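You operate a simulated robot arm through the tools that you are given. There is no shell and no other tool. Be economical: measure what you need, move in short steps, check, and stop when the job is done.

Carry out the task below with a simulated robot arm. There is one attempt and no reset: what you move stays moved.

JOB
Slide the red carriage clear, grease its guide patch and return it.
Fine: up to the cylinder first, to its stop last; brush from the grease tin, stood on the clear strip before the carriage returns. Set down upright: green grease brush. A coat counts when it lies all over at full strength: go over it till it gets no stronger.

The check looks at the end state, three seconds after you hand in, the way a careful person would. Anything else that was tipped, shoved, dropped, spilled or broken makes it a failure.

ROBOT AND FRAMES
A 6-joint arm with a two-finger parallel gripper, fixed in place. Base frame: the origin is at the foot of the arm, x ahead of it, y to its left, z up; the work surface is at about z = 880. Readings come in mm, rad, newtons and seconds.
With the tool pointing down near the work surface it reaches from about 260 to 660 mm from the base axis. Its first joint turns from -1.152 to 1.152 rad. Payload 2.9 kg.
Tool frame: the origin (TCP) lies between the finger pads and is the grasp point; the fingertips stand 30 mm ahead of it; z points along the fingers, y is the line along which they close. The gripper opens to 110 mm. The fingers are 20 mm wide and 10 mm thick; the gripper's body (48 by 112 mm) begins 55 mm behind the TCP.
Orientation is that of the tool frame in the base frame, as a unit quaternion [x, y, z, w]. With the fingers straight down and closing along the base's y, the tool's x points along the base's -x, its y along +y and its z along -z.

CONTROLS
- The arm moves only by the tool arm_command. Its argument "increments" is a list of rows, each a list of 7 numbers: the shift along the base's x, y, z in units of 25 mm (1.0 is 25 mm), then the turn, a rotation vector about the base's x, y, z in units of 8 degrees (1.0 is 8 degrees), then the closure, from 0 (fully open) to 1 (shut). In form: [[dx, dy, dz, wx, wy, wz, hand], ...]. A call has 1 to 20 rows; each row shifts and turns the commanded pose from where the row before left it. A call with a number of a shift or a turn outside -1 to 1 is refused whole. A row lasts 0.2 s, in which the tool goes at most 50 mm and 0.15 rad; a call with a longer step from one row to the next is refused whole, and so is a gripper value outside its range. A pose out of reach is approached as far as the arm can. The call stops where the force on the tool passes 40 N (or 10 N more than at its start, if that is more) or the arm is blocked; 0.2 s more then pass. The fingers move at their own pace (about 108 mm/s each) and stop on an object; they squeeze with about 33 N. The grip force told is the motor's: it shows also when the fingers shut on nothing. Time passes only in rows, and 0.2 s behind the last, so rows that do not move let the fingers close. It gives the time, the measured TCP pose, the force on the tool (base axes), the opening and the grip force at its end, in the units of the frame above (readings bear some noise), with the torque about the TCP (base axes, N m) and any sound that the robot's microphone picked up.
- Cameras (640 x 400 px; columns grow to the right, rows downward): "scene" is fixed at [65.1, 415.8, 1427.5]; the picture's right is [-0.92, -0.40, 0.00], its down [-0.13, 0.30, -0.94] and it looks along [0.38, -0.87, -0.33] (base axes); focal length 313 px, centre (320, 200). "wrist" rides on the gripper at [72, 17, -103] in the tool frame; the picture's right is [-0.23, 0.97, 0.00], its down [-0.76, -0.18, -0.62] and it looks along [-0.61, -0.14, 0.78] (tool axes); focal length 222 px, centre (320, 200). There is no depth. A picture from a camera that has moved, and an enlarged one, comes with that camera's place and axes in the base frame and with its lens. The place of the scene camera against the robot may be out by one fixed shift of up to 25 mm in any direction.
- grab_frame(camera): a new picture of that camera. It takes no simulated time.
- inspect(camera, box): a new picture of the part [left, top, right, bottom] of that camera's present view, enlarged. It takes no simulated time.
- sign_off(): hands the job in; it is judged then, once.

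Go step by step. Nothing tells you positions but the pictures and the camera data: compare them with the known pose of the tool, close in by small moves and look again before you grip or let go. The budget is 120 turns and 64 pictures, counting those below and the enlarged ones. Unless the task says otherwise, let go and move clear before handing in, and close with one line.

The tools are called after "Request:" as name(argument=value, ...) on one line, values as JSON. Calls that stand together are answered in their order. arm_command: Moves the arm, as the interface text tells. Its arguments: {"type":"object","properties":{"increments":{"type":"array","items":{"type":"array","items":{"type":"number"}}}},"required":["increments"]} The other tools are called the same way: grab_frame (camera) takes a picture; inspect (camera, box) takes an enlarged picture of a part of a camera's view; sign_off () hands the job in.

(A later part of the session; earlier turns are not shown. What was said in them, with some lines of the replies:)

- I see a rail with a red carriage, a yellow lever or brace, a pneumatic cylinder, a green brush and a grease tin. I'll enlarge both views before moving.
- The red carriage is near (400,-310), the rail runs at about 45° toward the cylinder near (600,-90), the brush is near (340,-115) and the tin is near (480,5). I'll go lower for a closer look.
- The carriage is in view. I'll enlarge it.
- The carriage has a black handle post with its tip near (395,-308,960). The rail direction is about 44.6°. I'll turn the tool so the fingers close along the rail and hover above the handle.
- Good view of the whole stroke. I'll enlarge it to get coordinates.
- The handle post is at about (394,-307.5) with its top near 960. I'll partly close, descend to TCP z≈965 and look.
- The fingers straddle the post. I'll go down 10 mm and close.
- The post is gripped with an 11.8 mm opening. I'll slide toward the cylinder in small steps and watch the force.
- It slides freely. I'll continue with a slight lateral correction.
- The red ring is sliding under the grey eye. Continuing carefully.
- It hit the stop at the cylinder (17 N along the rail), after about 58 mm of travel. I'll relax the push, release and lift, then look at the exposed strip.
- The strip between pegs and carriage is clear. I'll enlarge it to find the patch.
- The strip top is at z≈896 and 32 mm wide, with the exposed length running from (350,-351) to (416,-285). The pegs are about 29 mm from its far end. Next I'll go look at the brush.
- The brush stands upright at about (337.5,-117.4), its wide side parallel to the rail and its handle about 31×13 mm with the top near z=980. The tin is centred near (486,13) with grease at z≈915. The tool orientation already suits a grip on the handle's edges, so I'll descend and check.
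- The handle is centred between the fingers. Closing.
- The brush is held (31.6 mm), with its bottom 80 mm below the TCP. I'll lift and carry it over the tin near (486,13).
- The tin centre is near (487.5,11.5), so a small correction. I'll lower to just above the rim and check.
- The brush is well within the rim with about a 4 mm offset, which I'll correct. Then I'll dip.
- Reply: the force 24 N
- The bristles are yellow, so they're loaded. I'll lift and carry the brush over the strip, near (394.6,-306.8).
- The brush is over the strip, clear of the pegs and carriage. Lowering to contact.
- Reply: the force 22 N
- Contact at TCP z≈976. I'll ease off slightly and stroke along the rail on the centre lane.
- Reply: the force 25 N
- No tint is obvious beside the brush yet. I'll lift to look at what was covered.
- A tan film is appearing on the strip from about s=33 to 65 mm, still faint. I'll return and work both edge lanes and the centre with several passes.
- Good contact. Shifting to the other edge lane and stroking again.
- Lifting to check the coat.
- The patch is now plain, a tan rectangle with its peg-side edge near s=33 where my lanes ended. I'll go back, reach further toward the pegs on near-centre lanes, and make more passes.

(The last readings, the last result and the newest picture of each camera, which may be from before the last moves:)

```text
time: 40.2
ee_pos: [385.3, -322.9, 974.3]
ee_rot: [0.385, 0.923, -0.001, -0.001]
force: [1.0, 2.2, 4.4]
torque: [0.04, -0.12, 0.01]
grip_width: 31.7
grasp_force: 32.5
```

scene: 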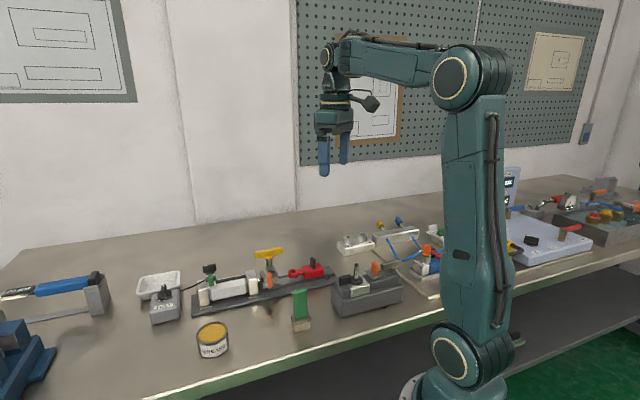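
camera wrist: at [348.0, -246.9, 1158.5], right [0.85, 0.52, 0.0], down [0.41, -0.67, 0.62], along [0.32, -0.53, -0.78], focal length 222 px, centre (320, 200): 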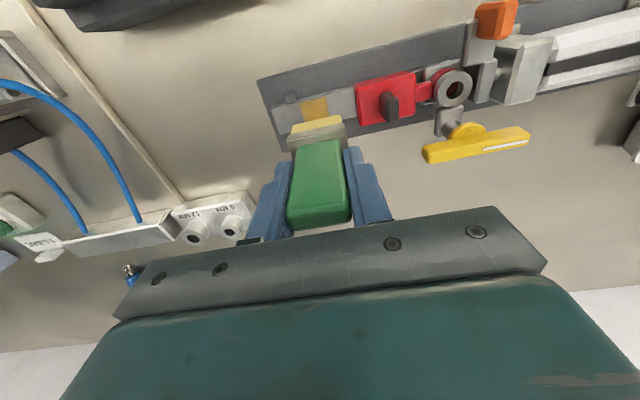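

Request:
arm_command(increments=[[0.142, 0.14, -0.03, 0, 0, 0, 1], [0.142, 0.14, 0, 0, 0, 0, 1], [0.05, -0.05, 0, 0, 0, 0, 1], [0.142, 0.14, 0, 0, 0, 0, 1], [0.142, 0.14, 0, 0, 0, 0, 1], [-0.142, -0.14, 0, 0, 0, 0, 1], [-0.142, -0.14, 0, 0, 0, 0, 1], [0.142, 0.14, 0, 0, 0, 0, 1], [0.142, 0.14, 0, 0, 0, 0, 1], [-0.11, 0.11, 0, 0, 0, 0, 1], [-0.11, 0.11, 0, 0, 0, 0, 1], [-0.11, 0.11, 0, 0, 0, 0, 1], [-0.142, -0.14, 0, 0, 0, 0, 1], [-0.142, -0.14, 0, 0, 0, 0, 1], [0.142, 0.14, 0, 0, 0, 0, 1], [0.142, 0.14, 0, 0, 0, 0, 1], [-0.142, -0.14, 0, 0, 0, 0, 1], [-0.142, -0.14, 0, 0, 0, 0, 1]])

Request:
arm_command(increments=[[0, 0, 0.8, 0, 0, 0, 1], [0, 0, 0.8, 0, 0, 0, 1], [0, 0, 0.8, 0, 0, 0, 1], [0, 0, 0.8, 0, 0, 0, 1]])

Request:
inspect(camera="scene", box=[290, 255, 350, 292])

Request:
inspect(camera="wrist", box=[260, 70, 380, 145])

```text
time: 44.0
ee_pos: [385.2, -308.4, 973.1]
ee_rot: [0.384, 0.923, 0.001, 0.0]
force: [4.7, 5.1, 17.3]
torque: [0.23, -0.2, 0.01]
grip_width: 31.5
grasp_force: 32.1
```

```text
time: 45.0
ee_pos: [383.3, -310.9, 1053.8]
ee_rot: [0.387, 0.922, 0.0, 0.0]
force: [-0.2, -0.1, -1.5]
torque: [0.02, 0.0, 0.0]
grip_width: 31.6
grasp_force: 32.7
```

```text
10.67 times, centred on (320, 274) of scene
camera zoom: at [65.1, 415.8, 1427.5], right [-0.92, -0.4, 0.0], down [-0.13, 0.3, -0.94], along [0.38, -0.87, -0.33], focal length 3337 px, centre (320, -584)
```

zoom: 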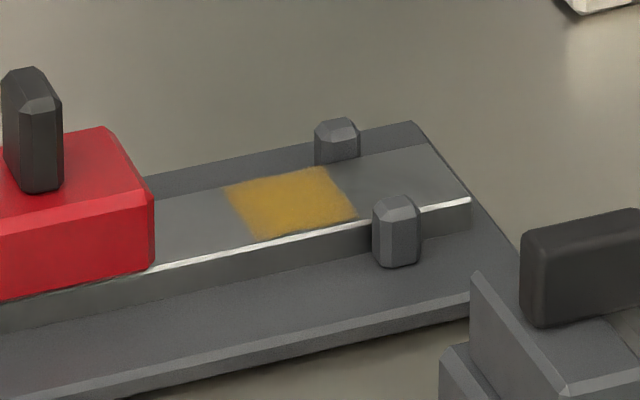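

```text
5.33 times, centred on (320, 108) of wrist
camera zoom: at [347.7, -246.9, 1156.8], right [0.85, 0.52, 0.0], down [0.41, -0.67, 0.62], along [0.32, -0.53, -0.78], focal length 1185 px, centre (320, 693)
```

zoom: 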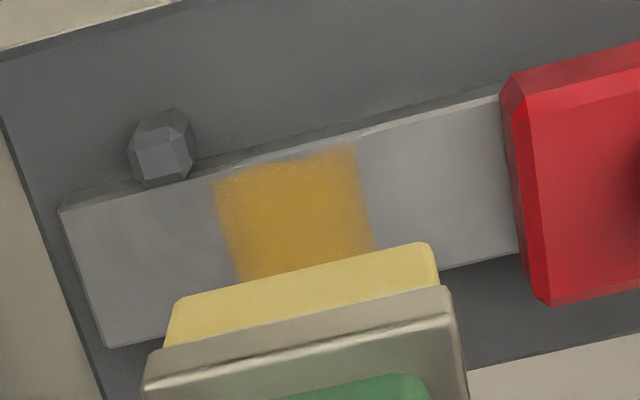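

The patch is bounded (s≈34–62) and coated over the full width. To make sure it's at full strength, I'll reload the brush once and go over it again.

Request:
arm_command(increments=[[0, 0, 0.8, 0, 0, 0, 1], [0.29, 0.93, 0, 0, 0, 0, 1], [0.29, 0.93, 0, 0, 0, 0, 1], [0.29, 0.93, 0, 0, 0, 0, 1], [0.29, 0.93, 0, 0, 0, 0, 1], [0.29, 0.93, 0, 0, 0, 0, 1], [0.29, 0.93, 0, 0, 0, 0, 1], [0.29, 0.93, 0, 0, 0, 0, 1], [0.29, 0.93, 0, 0, 0, 0, 1], [0.29, 0.93, 0, 0, 0, 0, 1], [0.29, 0.93, 0, 0, 0, 0, 1], [0.29, 0.93, 0, 0, 0, 0, 1], [0.29, 0.93, 0, 0, 0, 0, 1], [0.29, 0.93, 0, 0, 0, 0, 1], [0.29, 0.93, 0, 0, 0, 0, 1], [0, 0, -0.8, 0, 0, 0, 1], [0, 0, -0.8, 0, 0, 0, 1], [0, 0, 0, 0, 0, 0, 1]])

Request:
inspect(camera="wrist", box=[260, 60, 380, 160])

```text
time: 48.8
ee_pos: [484.6, 16.5, 1032.6]
ee_rot: [0.385, 0.923, 0.0, 0.0]
force: [-0.5, -0.5, -0.8]
torque: [0.01, -0.01, 0.02]
grip_width: 31.8
grasp_force: 33.0
```

```text
4.00 times, centred on (320, 110) of wrist
camera zoom: at [447.2, 79.0, 1136.3], right [0.85, 0.52, 0.0], down [0.41, -0.67, 0.62], along [0.33, -0.53, -0.78], focal length 888 px, centre (320, 560)
```

zoom: 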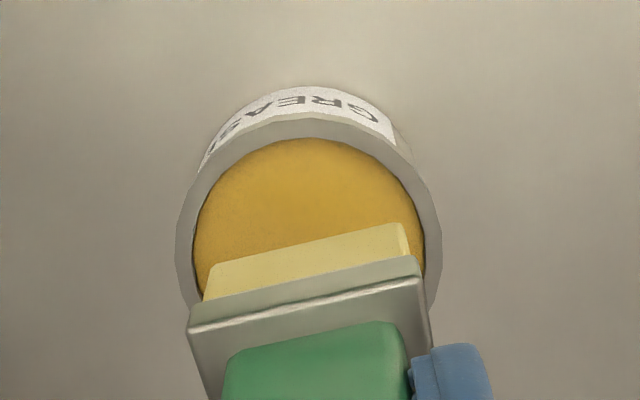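

Aligned. Dipping again.

Request:
arm_command(increments=[[0.03, -0.07, 0, 0, 0, 0, 1], [0, 0, -0.7, 0, 0, 0, 1], [0, 0, -0.5, 0, 0, 0, 1], [0, 0, -0.2, 0, 0, 0, 1], [0, 0, -0.1, 0, 0, 0, 1], [0, 0, 0, 0, 0, 0, 1]])

```text
time: 50.2
ee_pos: [485.8, 15.6, 994.8]
ee_rot: [0.385, 0.923, 0.0, 0.0]
force: [-0.6, -1.0, -1.3]
torque: [-0.01, 0.0, -0.03]
grip_width: 31.3
grasp_force: 32.9
```

Request:
arm_command(increments=[[0, 0, -0.08, 0, 0, 0, 1], [0, 0, -0.04, 0, 0, 0, 1], [0, 0, 0, 0, 0, 0, 1]])

Request:
inspect(camera="wrist", box=[260, 60, 380, 160])

```text
time: 51.0
ee_pos: [485.7, 14.4, 992.4]
ee_rot: [0.386, 0.923, 0.001, 0.001]
force: [0.6, -0.4, -0.7]
torque: [-0.01, -0.03, -0.02]
grip_width: 31.6
grasp_force: 33.2
```

```text
4.00 times, centred on (320, 110) of wrist
camera zoom: at [449.0, 77.9, 1096.2], right [0.85, 0.52, 0.0], down [0.41, -0.67, 0.62], along [0.32, -0.53, -0.78], focal length 888 px, centre (320, 560)
```

zoom: 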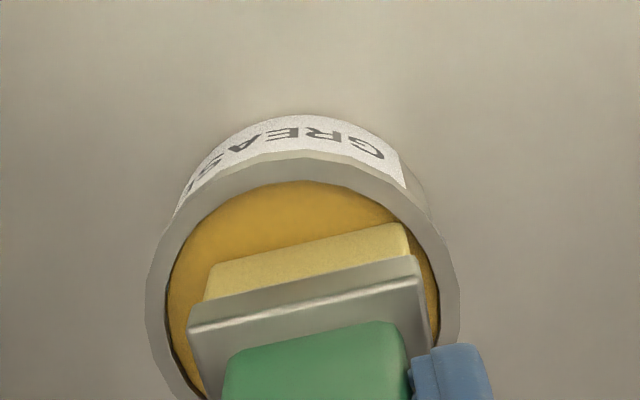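

Request:
arm_command(increments=[[0, 0, -0.06, 0, 0, 0, 1], [0, 0, -0.04, 0, 0, 0, 1], [0, 0, 0, 0, 0, 0, 1]])

Request:
inspect(camera="wrist", box=[260, 60, 380, 160])

```text
time: 51.8
ee_pos: [486.4, 14.0, 992.5]
ee_rot: [0.386, 0.923, 0.0, 0.001]
force: [-2.8, 0.6, 24.0]
torque: [-0.08, 0.26, 0.0]
grip_width: 31.9
grasp_force: 32.7
```

```text
4.00 times, centred on (320, 110) of wrist
camera zoom: at [448.6, 77.7, 1095.3], right [0.85, 0.52, 0.0], down [0.41, -0.67, 0.62], along [0.33, -0.53, -0.78], focal length 888 px, centre (320, 560)
```

zoom: 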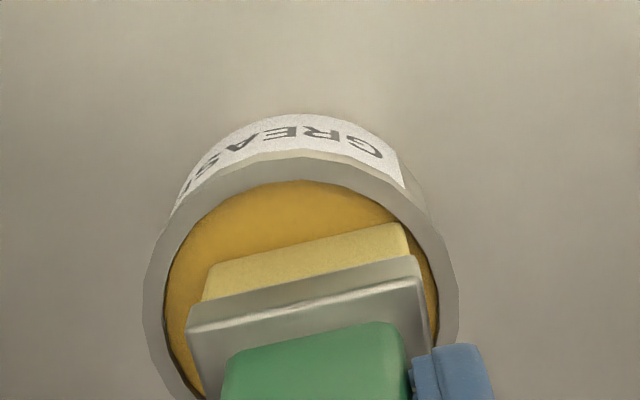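

Reloaded. Heading back to the patch.

Request:
arm_command(increments=[[0, 0, 0.8, 0, 0, 0, 1], [0, 0, 0.8, 0, 0, 0, 1], [0, 0, 0.8, 0, 0, 0, 1], [0, 0, 0.8, 0, 0, 0, 1], [-0.2686, -0.923, 0, 0, 0, 0, 1], [-0.2686, -0.923, 0, 0, 0, 0, 1], [-0.2686, -0.923, 0, 0, 0, 0, 1], [-0.2686, -0.923, 0, 0, 0, 0, 1], [-0.2686, -0.923, 0, 0, 0, 0, 1], [-0.2686, -0.923, 0, 0, 0, 0, 1], [-0.2686, -0.923, 0, 0, 0, 0, 1], [-0.2686, -0.923, 0, 0, 0, 0, 1], [-0.2686, -0.923, 0, 0, 0, 0, 1], [-0.2686, -0.923, 0, 0, 0, 0, 1], [-0.2686, -0.923, 0, 0, 0, 0, 1], [-0.2686, -0.923, 0, 0, 0, 0, 1], [-0.2686, -0.923, 0, 0, 0, 0, 1], [-0.2686, -0.923, 0, 0, 0, 0, 1]])

Request:
arm_command(increments=[[0, 0, -0.8, 0, 0, 0, 1], [0, 0, -0.8, 0, 0, 0, 1], [0, 0, -0.8, 0, 0, 0, 1], [0, 0, -0.8, 0, 0, 0, 1], [0, 0, -0.5, 0, 0, 0, 1], [0, 0, 0, 0, 0, 0, 1]])

```text
time: 55.6
ee_pos: [392.3, -310.7, 1068.7]
ee_rot: [0.386, 0.923, 0.0, -0.001]
force: [-0.3, -0.4, -0.6]
torque: [0.0, 0.01, 0.02]
grip_width: 31.5
grasp_force: 33.4
```

```text
time: 57.0
ee_pos: [392.7, -308.0, 976.6]
ee_rot: [0.386, 0.923, 0.0, 0.0]
force: [-0.7, 0.1, -0.7]
torque: [0.03, -0.01, -0.02]
grip_width: 31.6
grasp_force: 33.0
```

Request:
arm_command(increments=[[0, 0, -0.1, 0, 0, 0, 1], [0, 0, -0.06, 0, 0, 0, 1], [0, 0, 0, 0, 0, 0, 1]])

```text
time: 57.8
ee_pos: [391.3, -308.5, 973.4]
ee_rot: [0.386, 0.922, 0.001, 0.0]
force: [-0.3, 0.1, -0.5]
torque: [0.0, 0.01, 0.01]
grip_width: 31.5
grasp_force: 33.2
```

Request:
arm_command(increments=[[0, 0, -0.06, 0, 0, 0, 1], [0, 0, -0.04, 0, 0, 0, 1], [0, 0, 0, 0, 0, 0, 1]])

```text
time: 58.6
ee_pos: [392.0, -308.5, 971.9]
ee_rot: [0.386, 0.923, 0.0, 0.001]
force: [-3.0, 3.3, 22.3]
torque: [0.24, 0.19, 0.01]
grip_width: 31.8
grasp_force: 32.5
```

In contact (22 N). Making full passes over the centre and both edges.

Request:
arm_command(increments=[[0.142, 0.14, 0, 0, 0, 0, 1], [-0.142, -0.14, 0, 0, 0, 0, 1], [-0.142, -0.14, 0, 0, 0, 0, 1], [-0.142, -0.14, 0, 0, 0, 0, 1], [0.142, 0.14, 0, 0, 0, 0, 1], [0.1, -0.1, 0, 0, 0, 0, 1], [0.1, -0.1, 0, 0, 0, 0, 1], [0.142, 0.14, 0, 0, 0, 0, 1], [0.142, 0.14, 0, 0, 0, 0, 1], [-0.142, -0.14, 0, 0, 0, 0, 1], [-0.142, -0.14, 0, 0, 0, 0, 1], [0.142, 0.14, 0, 0, 0, 0, 1], [0.142, 0.14, 0, 0, 0, 0, 1], [-0.142, -0.14, 0, 0, 0, 0, 1], [-0.142, -0.14, 0, 0, 0, 0, 1], [0.142, 0.14, 0, 0, 0, 0, 1], [0.142, 0.14, 0, 0, 0, 0, 1]])

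Request:
arm_command(increments=[[-0.1, 0.1, 0, 0, 0, 0, 1], [-0.1, 0.1, 0, 0, 0, 0, 1], [-0.1, 0.1, 0, 0, 0, 0, 1], [-0.1, 0.1, 0, 0, 0, 0, 1], [-0.142, -0.14, 0, 0, 0, 0, 1], [-0.142, -0.14, 0, 0, 0, 0, 1], [0.142, 0.14, 0, 0, 0, 0, 1], [0.142, 0.14, 0, 0, 0, 0, 1], [-0.142, -0.14, 0, 0, 0, 0, 1], [-0.142, -0.14, 0, 0, 0, 0, 1], [0.142, 0.14, 0, 0, 0, 0, 1], [0.142, 0.14, 0, 0, 0, 0, 1], [-0.142, -0.14, 0, 0, 0, 0, 1], [-0.142, -0.14, 0, 0, 0, 0, 1]])

Request:
arm_command(increments=[[0, 0, 0.8, 0, 0, 0, 1], [0, 0, 0.8, 0, 0, 0, 1], [0, 0, 0.8, 0, 0, 0, 1], [-0.4, 0.4, 0.8, 0, 0, 0, 1], [-0.6, 0.6, 0.4, 0, 0, 0, 1], [-0.6, 0.6, 0.4, 0, 0, 0, 1]])

Request:
inspect(camera="scene", box=[290, 255, 350, 292])

```text
time: 62.2
ee_pos: [400.1, -310.3, 971.0]
ee_rot: [0.386, 0.923, 0.0, 0.0]
force: [-0.2, -0.3, -0.5]
torque: [-0.04, 0.0, -0.01]
grip_width: 31.5
grasp_force: 33.3
```

```text
time: 65.2
ee_pos: [383.0, -307.6, 971.0]
ee_rot: [0.385, 0.923, 0.0, 0.0]
force: [0.5, -0.1, -1.7]
torque: [0.01, -0.01, 0.01]
grip_width: 31.7
grasp_force: 33.1
```

```text
time: 66.6
ee_pos: [345.3, -265.2, 1072.1]
ee_rot: [0.386, 0.923, 0.0, 0.0]
force: [0.3, -0.1, 0.0]
torque: [0.02, -0.02, -0.01]
grip_width: 31.7
grasp_force: 33.5
```

```text
10.67 times, centred on (320, 274) of scene
camera zoom: at [65.1, 415.8, 1427.5], right [-0.92, -0.4, 0.0], down [-0.13, 0.3, -0.94], along [0.38, -0.87, -0.33], focal length 3337 px, centre (320, -584)
```

zoom: 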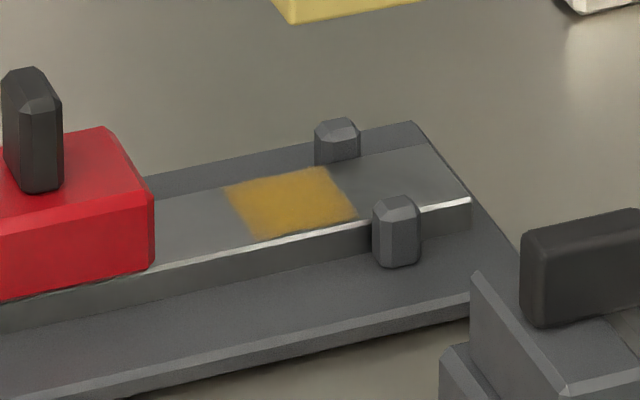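

The coat looks unchanged, but the contact force faded during the last passes. I'll get an unobstructed wrist view of it.

Request:
arm_command(increments=[[0.8, -0.8, 0, 0, 0, 0, 1], [0.8, -0.8, 0, 0, 0, 0, 1], [0.8, -0.8, 0, 0, 0, 0, 1], [0.8, -0.8, 0, 0, 0, 0, 1], [0, 0, 0, 0, 0, 0, 1]])

Request:
inspect(camera="wrist", box=[260, 20, 380, 95])

```text
time: 67.8
ee_pos: [425.7, -347.6, 1072.6]
ee_rot: [0.386, 0.923, 0.0, 0.0]
force: [0.0, -0.1, 0.5]
torque: [-0.02, 0.01, -0.01]
grip_width: 31.8
grasp_force: 32.8
```

```text
5.33 times, centred on (320, 58) of wrist
camera zoom: at [387.2, -284.5, 1176.8], right [0.85, 0.52, 0.0], down [0.41, -0.67, 0.62], along [0.32, -0.53, -0.78], focal length 1185 px, centre (320, 960)
```

zoom: 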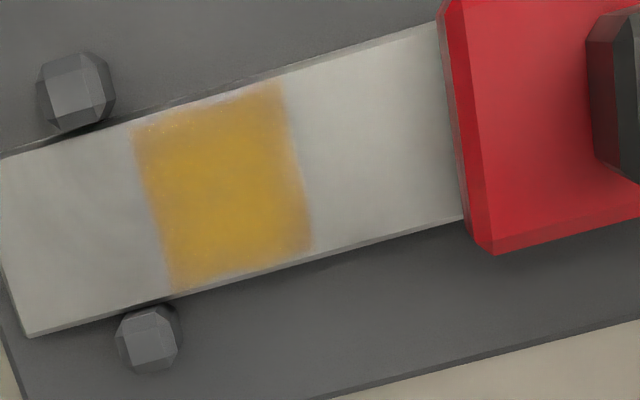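

The core is strong, with a slightly softer rim on the peg side. I'll do another round there with confirmed contact and then compare against this view.

Request:
arm_command(increments=[[-0.77, 0.65, 0, 0, 0, 0, 1], [-0.77, 0.66, 0, 0, 0, 0, 1], [0, 0, -0.8, 0, 0, 0, 1], [0, 0, -0.8, 0, 0, 0, 1], [0, 0, -0.8, 0, 0, 0, 1], [0, 0, -0.8, 0, 0, 0, 1], [0, 0, -0.8, 0, 0, 0, 1], [0, 0, -0.1, 0, 0, 0, 1], [0, 0, -0.06, 0, 0, 0, 1]])

```text
time: 69.8
ee_pos: [385.2, -314.6, 970.1]
ee_rot: [0.387, 0.922, 0.0, 0.001]
force: [-4.4, 4.2, 20.0]
torque: [0.34, 0.31, 0.0]
grip_width: 31.6
grasp_force: 33.0
```

Request:
arm_command(increments=[[-0.1, -0.1, 0, 0, 0, 0, 1], [0.1, -0.1, 0, 0, 0, 0, 1], [0.1, 0.1, -0.02, 0, 0, 0, 1], [0.142, 0.14, 0, 0, 0, 0, 1], [0.08, -0.08, 0, 0, 0, 0, 1], [0.142, 0.14, 0, 0, 0, 0, 1], [0.142, 0.14, 0, 0, 0, 0, 1], [-0.142, -0.14, -0.02, 0, 0, 0, 1], [-0.142, -0.14, 0, 0, 0, 0, 1], [0.142, 0.14, 0, 0, 0, 0, 1], [0.142, 0.14, 0, 0, 0, 0, 1]])

```text
time: 72.2
ee_pos: [399.7, -307.9, 965.8]
ee_rot: [0.386, 0.922, 0.0, -0.001]
force: [-2.0, -3.7, 10.8]
torque: [-0.23, 0.08, -0.06]
grip_width: 31.8
grasp_force: 32.7
```

Contact is good (11 N). The brush is slipping up slightly in the grip, so I'll press no further and do the opposite lane.

Request:
arm_command(increments=[[-0.1, 0.1, 0, 0, 0, 0, 1], [-0.1, 0.1, 0, 0, 0, 0, 1], [-0.1, 0.1, 0, 0, 0, 0, 1], [-0.142, -0.14, 0, 0, 0, 0, 1], [-0.142, -0.14, 0, 0, 0, 0, 1], [-0.08, -0.08, 0, 0, 0, 0, 1], [0.142, 0.14, 0, 0, 0, 0, 1], [0.142, 0.14, 0, 0, 0, 0, 1], [-0.142, -0.14, 0, 0, 0, 0, 1], [-0.142, -0.14, 0, 0, 0, 0, 1], [0.06, 0.06, 0, 0, 0, 0, 1]])

```text
time: 74.6
ee_pos: [383.9, -309.8, 966.9]
ee_rot: [0.387, 0.922, -0.001, 0.0]
force: [-1.0, -4.1, 9.6]
torque: [-0.24, -0.05, -0.04]
grip_width: 31.7
grasp_force: 32.8
```

Contact was maintained. I'll lift and compare from the same clear viewpoint, checking how the brush sits in the grip too.

Request:
arm_command(increments=[[0, 0, 0.8, 0, 0, 0, 1], [0, 0, 0.8, 0, 0, 0, 1], [0, 0, 0.8, 0, 0, 0, 1], [0, 0, 0.8, 0, 0, 0, 1], [0.8, -0.75, 0.8, 0, 0, 0, 1], [0.8, -0.75, 0.2, 0, 0, 0, 1], [0, 0, 0, 0, 0, 0, 1]])

Request:
inspect(camera="wrist", box=[260, 20, 380, 95])

Request:
inspect(camera="scene", box=[240, 190, 360, 290])

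```text
time: 76.2
ee_pos: [425.4, -345.7, 1071.3]
ee_rot: [0.386, 0.923, 0.0, 0.0]
force: [-0.9, -0.4, -1.0]
torque: [0.01, 0.01, -0.01]
grip_width: 31.7
grasp_force: 32.7
```

```text
5.33 times, centred on (320, 58) of wrist
camera zoom: at [387.4, -282.5, 1174.3], right [0.85, 0.52, 0.0], down [0.41, -0.67, 0.62], along [0.32, -0.53, -0.78], focal length 1185 px, centre (320, 960)
```

zoom: 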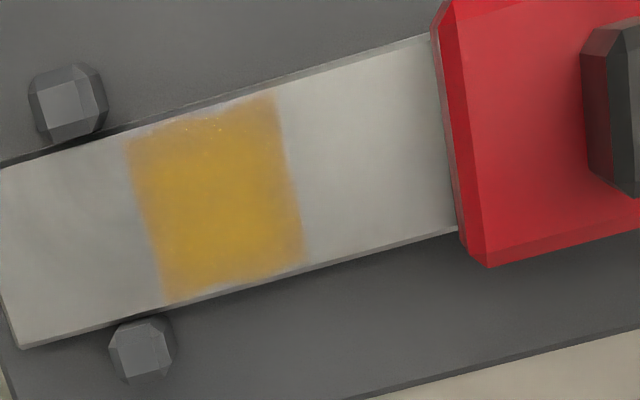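

```text
4.00 times, centred on (300, 240) of scene
camera zoom: at [65.1, 415.7, 1427.5], right [-0.92, -0.4, 0.0], down [-0.13, 0.3, -0.94], along [0.38, -0.87, -0.33], focal length 1251 px, centre (400, 40)
```

zoom: 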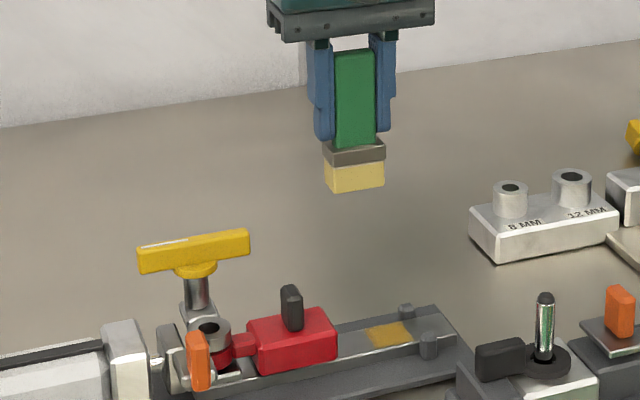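

The coat got no stronger and is uniform, and the brush is upright in the grip. I'll take it back to its original spot at (338,-118).

Request:
arm_command(increments=[[-0.35, 0.907, 0, 0, 0, 0, 1], [-0.35, 0.907, 0, 0, 0, 0, 1], [-0.35, 0.907, 0, 0, 0, 0, 1], [-0.35, 0.907, 0, 0, 0, 0, 1], [-0.35, 0.907, 0, 0, 0, 0, 1], [-0.35, 0.907, 0, 0, 0, 0, 1], [-0.35, 0.907, 0, 0, 0, 0, 1], [-0.35, 0.907, 0, 0, 0, 0, 1], [-0.35, 0.907, 0, 0, 0, 0, 1], [-0.35, 0.907, 0, 0, 0, 0, 1], [0, 0, -0.8, 0, 0, 0, 1], [0, 0, -0.8, 0, 0, 0, 1], [0, 0, -0.8, 0, 0, 0, 1], [0, 0, -0.8, 0, 0, 0, 1], [0, 0, -0.8, 0, 0, 0, 1], [0, 0, -0.4, 0, 0, 0, 1]])

Request:
arm_command(increments=[[0, 0, -0.1, 0, 0, 0, 1], [0, 0, -0.06, 0, 0, 0, 1], [0, 0, 0, 0, 0, 0, 1]])

Request:
inspect(camera="scene", box=[240, 250, 360, 340])

```text
time: 79.6
ee_pos: [338.1, -118.8, 960.5]
ee_rot: [0.385, 0.923, 0.0, 0.001]
force: [0.2, -0.6, -0.5]
torque: [0.02, -0.01, -0.02]
grip_width: 31.5
grasp_force: 32.9
```

```text
time: 80.4
ee_pos: [337.2, -118.6, 956.6]
ee_rot: [0.386, 0.922, 0.001, 0.0]
force: [0.2, -0.4, -1.1]
torque: [-0.01, 0.02, 0.0]
grip_width: 31.8
grasp_force: 33.1
```

```text
4.44 times, centred on (300, 295) of scene
camera zoom: at [65.1, 415.8, 1427.5], right [-0.92, -0.4, 0.0], down [-0.13, 0.3, -0.94], along [0.38, -0.87, -0.33], focal length 1390 px, centre (409, -222)
```

zoom: 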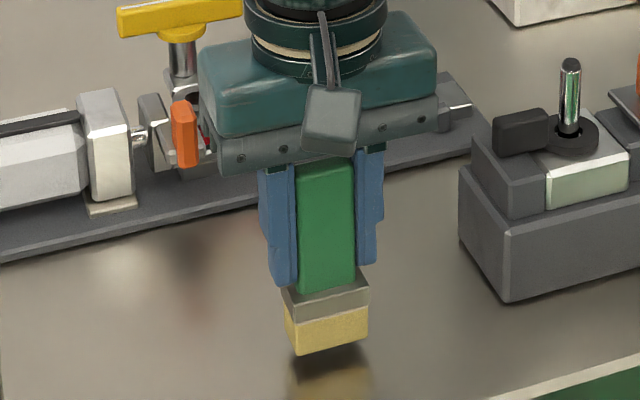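

Just above the bench. I'll lower in small steps until contact.

Request:
arm_command(increments=[[0, 0, -0.08, 0, 0, 0, 1], [0, 0, -0.06, 0, 0, 0, 1], [0, 0, 0, 0, 0, 0, 1]])

Request:
arm_command(increments=[[0, 0, -0.06, 0, 0, 0, 1], [0, 0, 0, 0, 0, 0, 1]])

```text
time: 81.2
ee_pos: [337.0, -119.0, 954.3]
ee_rot: [0.385, 0.923, 0.0, 0.0]
force: [0.1, 0.2, -0.7]
torque: [0.0, -0.01, 0.02]
grip_width: 31.8
grasp_force: 33.1
```

```text
time: 81.8
ee_pos: [336.6, -119.2, 953.1]
ee_rot: [0.386, 0.922, 0.0, 0.0]
force: [0.7, 0.0, -1.5]
torque: [0.03, -0.01, 0.03]
grip_width: 31.5
grasp_force: 32.7
```

Request:
arm_command(increments=[[0, 0, -0.06, 0, 0, 0, 1], [0, 0, 0, 0, 0, 0, 1]])

Request:
arm_command(increments=[[0, 0, -0.04, 0, 0, 0, 1], [0, 0, 0, 0, 0, 0, 1]])

```text
time: 82.4
ee_pos: [336.7, -120.0, 951.7]
ee_rot: [0.386, 0.923, 0.0, 0.0]
force: [-0.3, 0.8, -0.9]
torque: [0.0, -0.01, 0.03]
grip_width: 31.6
grasp_force: 33.3
```

```text
time: 83.0
ee_pos: [337.3, -119.4, 948.8]
ee_rot: [0.386, 0.923, 0.001, 0.001]
force: [-0.3, -0.5, -1.4]
torque: [-0.03, -0.05, -0.01]
grip_width: 31.5
grasp_force: 33.0
```

Request:
arm_command(increments=[[0, 0, -0.04, 0, 0, 0, 1], [0, 0, 0, 0, 0, 0, 1]])

Request:
inspect(camera="scene", box=[270, 290, 340, 340])

```text
time: 83.6
ee_pos: [337.3, -118.2, 947.9]
ee_rot: [0.386, 0.922, 0.0, 0.0]
force: [1.8, 0.3, -0.4]
torque: [-0.01, -0.03, 0.0]
grip_width: 31.5
grasp_force: 33.2
```

```text
8.00 times, centred on (305, 315) of scene
camera zoom: at [65.1, 415.8, 1427.5], right [-0.92, -0.4, 0.0], down [-0.13, 0.3, -0.94], along [0.38, -0.87, -0.33], focal length 2503 px, centre (440, -720)
```

zoom: 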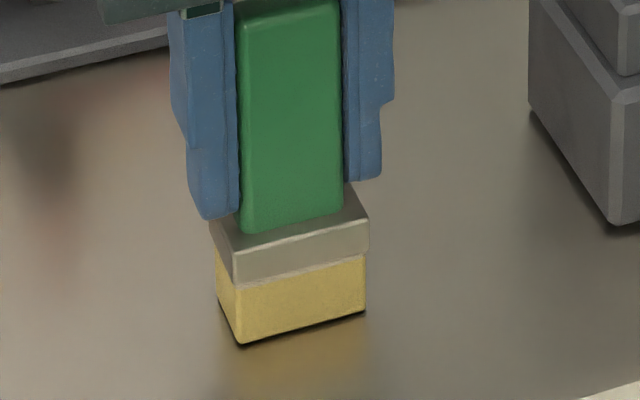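

Nearly touching now, so one more small step.

Request:
arm_command(increments=[[0, 0, -0.04, 0, 0, 0, 1], [0, 0, 0, 0, 0, 0, 1]])

Request:
arm_command(increments=[[0, 0, -0.03, 0, 0, 0, 1], [0, 0, 0, 0, 0, 0, 1]])

```text
time: 84.2
ee_pos: [338.0, -119.3, 948.8]
ee_rot: [0.386, 0.922, 0.0, 0.001]
force: [-5.3, 3.8, 23.9]
torque: [0.03, 0.19, -0.03]
grip_width: 31.7
grasp_force: 32.7
```

```text
time: 84.8
ee_pos: [337.8, -120.5, 947.8]
ee_rot: [0.386, 0.922, -0.001, 0.001]
force: [-2.6, 1.2, 24.2]
torque: [-0.06, 0.01, -0.02]
grip_width: 31.8
grasp_force: 33.4
```

The brush is on the bench. I'll relax the push, open and rise straight up.

Request:
arm_command(increments=[[0, 0, 0.04, 0, 0, 0, 1], [0, 0, 0, 0, 0, 0, 0.6], [0, 0, 0, 0, 0, 0, 0.4], [0, 0, 0, 0, 0, 0, 0.4], [0, 0, 0.8, 0, 0, 0, 0.4], [0, 0, 0.8, 0, 0, 0, 0.4], [0, 0, 0.8, 0, 0, 0, 0.4], [0, 0, 0.8, 0, 0, 0, 0.4], [0, 0, 0.4, 0, 0, 0, 0.4]])

Request:
grab_frame(camera="scene")

```text
time: 86.8
ee_pos: [337.2, -120.1, 1037.8]
ee_rot: [0.386, 0.923, -0.001, -0.001]
force: [-0.5, -0.8, -0.1]
torque: [0.0, -0.01, 0.0]
grip_width: 66.0
grasp_force: 0.0
```

```text
13 pictures are left
```

scene: 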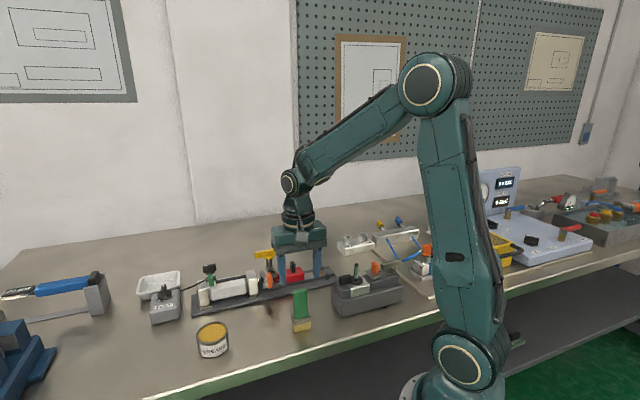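

The brush stands upright. Now back to the carriage post at about (434.5,-267), with a narrower opening to clear the cylinder eye.

Request:
arm_command(increments=[[0.64, -0.98, 0, 0, 0, 0, 0.62], [0.65, -0.98, 0, 0, 0, 0, 0.62], [0.65, -0.98, 0, 0, 0, 0, 0.62], [0.65, -0.98, 0, 0, 0, 0, 0.62], [0.65, -0.98, 0, 0, 0, 0, 0.62], [0.65, -0.98, 0, 0, 0, 0, 0.62], [0, 0, -0.8, 0, 0, 0, 0.62], [0, 0, -0.8, 0, 0, 0, 0.62], [0, 0, 0, 0, 0, 0, 0.62]])

Request:
inspect(camera="wrist", box=[220, 60, 460, 210])

```text
time: 88.8
ee_pos: [433.6, -265.5, 997.4]
ee_rot: [0.386, 0.922, 0.0, 0.0]
force: [0.4, -0.4, 0.3]
torque: [0.01, 0.0, -0.01]
grip_width: 41.7
grasp_force: 0.1
```

```text
2.67 times, centred on (340, 135) of wrist
camera zoom: at [397.1, -201.8, 1101.5], right [0.85, 0.52, 0.0], down [0.41, -0.67, 0.62], along [0.32, -0.53, -0.78], focal length 592 px, centre (267, 373)
```

zoom: 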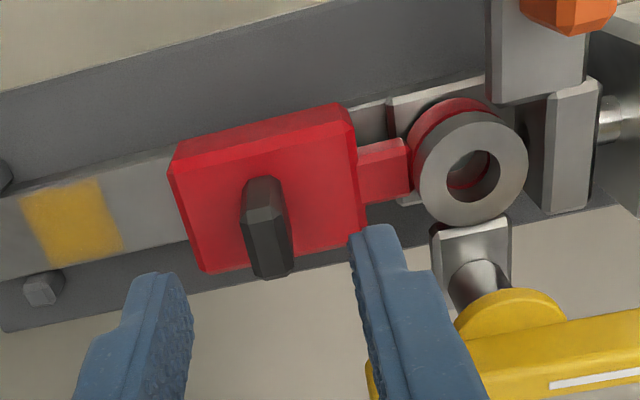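

The post is between the fingers. Descend to z≈955 and close.

Request:
arm_command(increments=[[0.07, -0.02, -0.7, 0, 0, 0, 0.62], [0, 0, -0.7, 0, 0, 0, 0.62], [0, 0, -0.28, 0, 0, 0, 0.62], [0, 0, 0, 0, 0, 0, 0.8], [0, 0, 0, 0, 0, 0, 1], [0, 0, 0, 0, 0, 0, 1], [0, 0, 0, 0, 0, 0, 1]])

```text
time: 90.4
ee_pos: [436.3, -266.3, 955.6]
ee_rot: [0.385, 0.923, 0.0, 0.0]
force: [-4.1, -3.0, -2.4]
torque: [-0.34, -0.25, 0.67]
grip_width: 11.9
grasp_force: 45.2
```

Gripped. Sliding back toward the pegs.

Request:
arm_command(increments=[[-0.142, -0.14, 0, 0, 0, 0, 1], [-0.142, -0.14, 0, 0, 0, 0, 1], [-0.142, -0.14, 0, 0, 0, 0, 1], [-0.142, -0.14, 0, 0, 0, 0, 1], [-0.142, -0.14, 0, 0, 0, 0, 1]])

Request:
arm_command(increments=[[-0.142, -0.14, 0, 0, 0, 0, 1], [-0.142, -0.14, 0, 0, 0, 0, 1], [-0.142, -0.14, 0, 0, 0, 0, 1], [-0.142, -0.14, 0, 0, 0, 0, 1], [-0.142, -0.14, 0, 0, 0, 0, 1]])

```text
time: 91.6
ee_pos: [417.9, -285.1, 954.5]
ee_rot: [0.386, 0.922, 0.0, 0.0]
force: [0.9, 2.3, -12.0]
torque: [-0.05, -0.09, 0.67]
grip_width: 11.7
grasp_force: 44.8
```

```text
time: 92.8
ee_pos: [400.9, -301.8, 955.2]
ee_rot: [0.386, 0.923, 0.001, 0.0]
force: [5.7, -4.1, -23.3]
torque: [-0.11, -0.1, 0.54]
grip_width: 11.8
grasp_force: 45.4
```

The tool is pulling up on the post, so I'll ease down a little while finishing the stroke.

Request:
arm_command(increments=[[0, 0, -0.05, 0, 0, 0, 1], [-0.07, -0.07, -0.03, 0, 0, 0, 1], [-0.07, -0.07, 0, 0, 0, 0, 1]])

Request:
inspect(camera="wrist", box=[220, 80, 420, 205])

```text
time: 93.6
ee_pos: [396.6, -304.3, 954.9]
ee_rot: [0.386, 0.923, 0.0, 0.0]
force: [-1.7, 4.5, -5.5]
torque: [0.03, -0.02, 0.56]
grip_width: 11.8
grasp_force: 45.0
```

```text
3.20 times, centred on (320, 142) of wrist
camera zoom: at [360.1, -242.3, 1059.1], right [0.85, 0.52, 0.0], down [0.41, -0.67, 0.62], along [0.33, -0.53, -0.78], focal length 711 px, centre (320, 384)
```

zoom: 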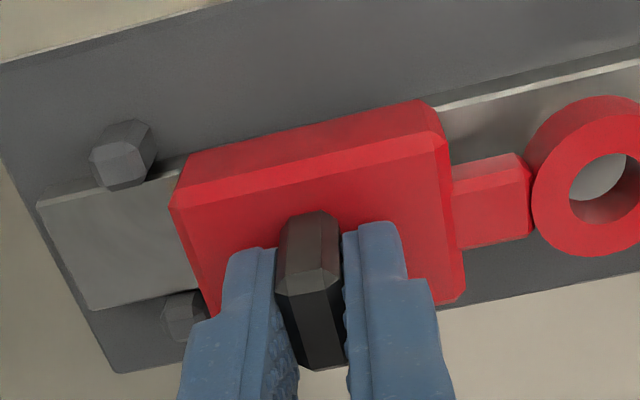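

A few millimetres remain to the pegs. Closing that in small steps until contact.

Request:
arm_command(increments=[[-0.06, -0.06, 0, 0, 0, 0, 1], [-0.05, -0.05, 0, 0, 0, 0, 1], [0, 0, 0, 0, 0, 0, 1]])

Request:
arm_command(increments=[[-0.05, -0.05, 0, 0, 0, 0, 1], [-0.04, -0.04, 0, 0, 0, 0, 1], [0, 0, 0, 0, 0, 0, 1]])

```text
time: 94.4
ee_pos: [393.7, -307.4, 955.5]
ee_rot: [0.386, 0.923, 0.0, 0.0]
force: [-6.4, 7.3, 9.2]
torque: [0.61, 0.68, 0.65]
grip_width: 11.7
grasp_force: 44.7
```

```text
time: 95.2
ee_pos: [392.9, -309.4, 954.3]
ee_rot: [0.384, 0.923, 0.0, 0.001]
force: [0.7, 20.6, 25.6]
torque: [0.35, 0.29, 0.22]
grip_width: 12.0
grasp_force: 44.2
```

Resistance of about 15 N along the rail, at the original position. Checking the contact with the pegs.

Request:
inspect(camera="wrist", box=[220, 80, 420, 205])

```text
3.20 times, centred on (320, 142) of wrist
camera zoom: at [355.7, -246.2, 1058.7], right [0.85, 0.53, 0.0], down [0.41, -0.66, 0.62], along [0.33, -0.53, -0.78], focal length 711 px, centre (320, 384)
```

zoom: 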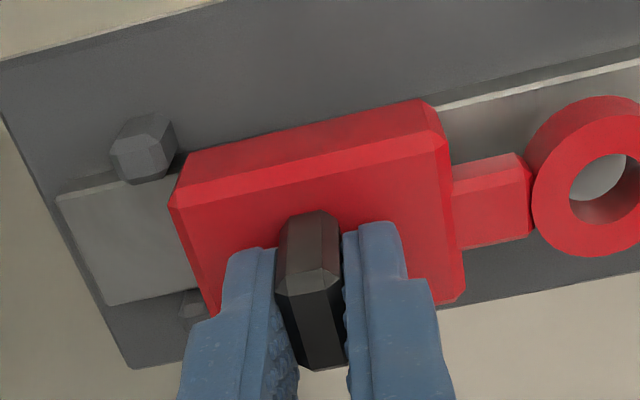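

It's against the pegs. Relaxing side and vertical loads, then releasing and lifting.

Request:
arm_command(increments=[[-0.03, 0.03, 0.06, 0, 0, 0, 1], [0, 0, 0, 0, 0, 0, 1], [0, 0, 0, 0, 0, 0, 0.8], [0, 0, 0, 0, 0, 0, 0.6], [0, 0, 0, 0, 0, 0, 0.5], [0, 0, 0.8, 0, 0, 0, 0.5], [0, 0, 0.8, 0, 0, 0, 0.5], [0, 0, 0.8, 0, 0, 0, 0.5], [0, 0, 0.8, 0, 0, 0, 0.5], [-0.4, 0.4, 0.8, 0, 0, 0, 0.5], [-0.4, 0.4, 0.8, 0, 0, 0, 0.5]])

Request:
inspect(camera="wrist", box=[240, 60, 440, 185])

Request:
inspect(camera="scene", box=[140, 230, 420, 370])

```text
time: 97.6
ee_pos: [371.0, -288.7, 1073.8]
ee_rot: [0.386, 0.923, 0.0, 0.0]
force: [-0.2, -0.4, 0.6]
torque: [0.03, -0.04, -0.01]
grip_width: 55.1
grasp_force: 0.1
```

```text
3.20 times, centred on (340, 122) of wrist
camera zoom: at [334.2, -226.1, 1177.2], right [0.85, 0.52, 0.0], down [0.41, -0.67, 0.62], along [0.33, -0.53, -0.78], focal length 711 px, centre (256, 448)
```

zoom: 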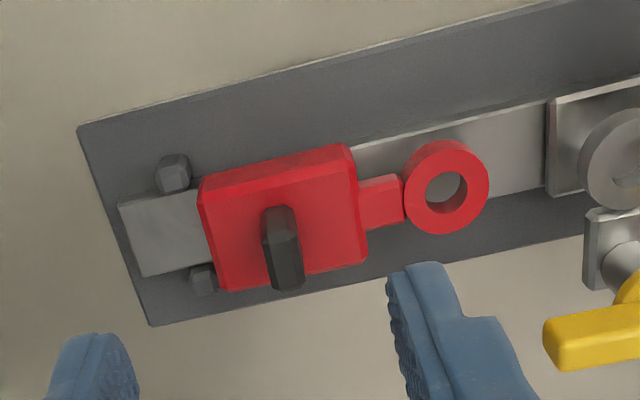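

```text
2.29 times, centred on (280, 300) of scene
camera zoom: at [65.1, 415.8, 1427.5], right [-0.92, -0.4, 0.0], down [-0.13, 0.3, -0.94], along [0.38, -0.87, -0.33], focal length 715 px, centre (411, -29)
```

zoom: 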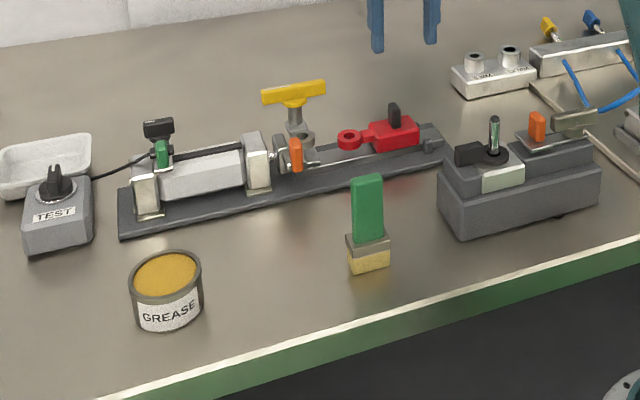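

Everything appears in place. One close look at the peg contact before handing in.

Request:
inspect(camera="wrist", box=[270, 95, 330, 155])

Request:
inspect(camera="scene", box=[290, 265, 350, 305])

```text
6.67 times, centred on (300, 125) of wrist
camera zoom: at [334.2, -226.1, 1177.2], right [0.85, 0.52, 0.0], down [0.41, -0.67, 0.62], along [0.33, -0.53, -0.78], focal length 1481 px, centre (453, 700)
```

zoom: 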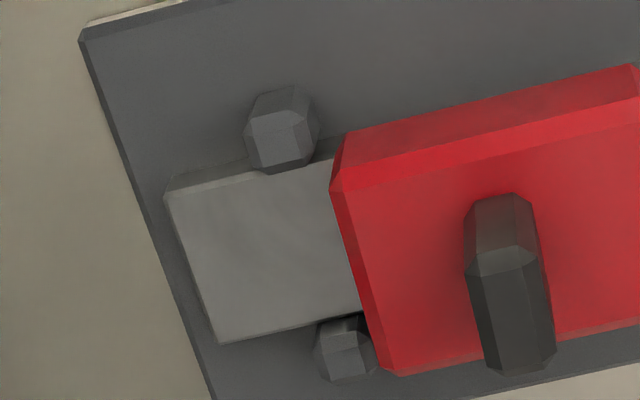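

```text
10.00 times, centred on (320, 285) of scene
camera zoom: at [65.1, 415.8, 1427.5], right [-0.92, -0.4, 0.0], down [-0.13, 0.3, -0.94], along [0.38, -0.87, -0.33], focal length 3129 px, centre (320, -650)
```

zoom: 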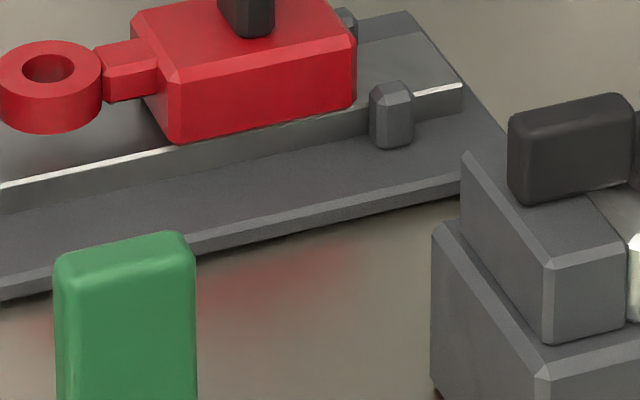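

A gap of a few mm may remain at the pegs. I'll test by nudging the post with closed fingers from the cylinder side.

Request:
arm_command(increments=[[0.78, -0.07, 0, 0, 0, 0, 1], [0.78, -0.06, 0, 0, 0, 0, 1], [0, 0, 0, 0, 0, 0, 1], [0, 0, -0.8, 0, 0, 0, 1], [0, 0, -0.8, 0, 0, 0, 1], [0, 0, -0.8, 0, 0, 0, 1], [0, 0, -0.8, 0, 0, 0, 1], [0, 0, -0.8, 0, 0, 0, 1], [0, 0, -0.6, 0, 0, 0, 1], [0, 0, 0, 0, 0, 0, 1]])

```text
time: 99.8
ee_pos: [411.1, -293.1, 960.8]
ee_rot: [0.386, 0.923, 0.0, 0.0]
force: [-0.3, -0.7, -0.2]
torque: [0.0, 0.0, -0.04]
grip_width: 0.2
grasp_force: 33.4
```

Request:
arm_command(increments=[[-0.071, -0.07, 0, 0, 0, 0, 1], [-0.071, -0.07, 0, 0, 0, 0, 1], [-0.057, -0.056, 0, 0, 0, 0, 1], [0, 0, 0, 0, 0, 0, 1]])

Request:
arm_command(increments=[[-0.043, -0.042, 0, 0, 0, 0, 1], [-0.029, -0.028, 0, 0, 0, 0, 1], [0, 0, 0, 0, 0, 0, 1]])

```text
time: 100.8
ee_pos: [407.3, -298.2, 961.4]
ee_rot: [0.385, 0.923, 0.0, 0.0]
force: [0.0, 0.3, -0.1]
torque: [0.0, -0.02, 0.02]
grip_width: 0.0
grasp_force: 33.1
```

```text
time: 101.6
ee_pos: [405.7, -298.5, 960.5]
ee_rot: [0.385, 0.923, -0.001, 0.001]
force: [4.8, 1.5, 1.4]
torque: [-0.03, -0.08, 0.03]
grip_width: 0.0
grasp_force: 33.1
```

Contact with the post. Pushing gently further.

Request:
arm_command(increments=[[-0.043, -0.042, 0, 0, 0, 0, 1], [0, 0, 0, 0, 0, 0, 1]])

Request:
arm_command(increments=[[-0.043, -0.042, 0, 0, 0, 0, 1], [0, 0, 0, 0, 0, 0, 1]])

```text
time: 102.2
ee_pos: [404.5, -298.1, 959.9]
ee_rot: [0.384, 0.923, 0.0, 0.0]
force: [14.6, 7.4, -2.1]
torque: [0.14, -0.32, 0.08]
grip_width: 0.0
grasp_force: 32.4
```

```text
time: 102.8
ee_pos: [405.0, -298.8, 961.0]
ee_rot: [0.382, 0.924, 0.001, 0.0]
force: [25.8, 15.2, -4.4]
torque: [0.33, -0.5, 0.04]
grip_width: 0.0
grasp_force: 32.9
```

The force rises with no motion, so the carriage is firmly at its stop. Backing off and moving clear.

Request:
arm_command(increments=[[0.15, 0.15, 0, 0, 0, 0, 1], [0.1, 0.1, 0, 0, 0, 0, 1], [0, 0, 0.8, 0, 0, 0, 1], [0, 0, 0.8, 0, 0, 0, 1], [0, 0, 0.8, 0, 0, 0, 1], [0, 0, 0.8, 0, 0, 0, 1], [0, 0, 0.8, 0, 0, 0, 1], [0, 0, 0.8, 0, 0, 0, 0.5], [-0.5, 0, 0.8, 0, 0, 0, 0.5], [-0.5, 0, 0.8, 0, 0, 0, 0.5]])

Request:
grab_frame(camera="scene")

```text
time: 105.0
ee_pos: [383.2, -296.5, 1121.2]
ee_rot: [0.386, 0.923, 0.0, -0.001]
force: [-0.5, 1.2, 0.4]
torque: [-0.01, -0.02, -0.05]
grip_width: 54.9
grasp_force: 0.1
```

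```text
5 pictures are left
```

scene: 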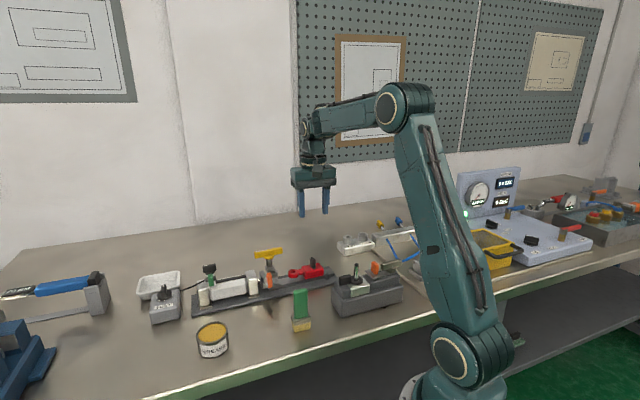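

The carriage is at its stop, the brush stands upright and everything else looks undisturbed. Handing in.

Request:
sign_off()

```text
The job is handed in.
```

The red carriage went up to the cylinder and is now back hard against its stop; its guide patch is fully greased, and the brush stands upright where it was, with the arm clear.
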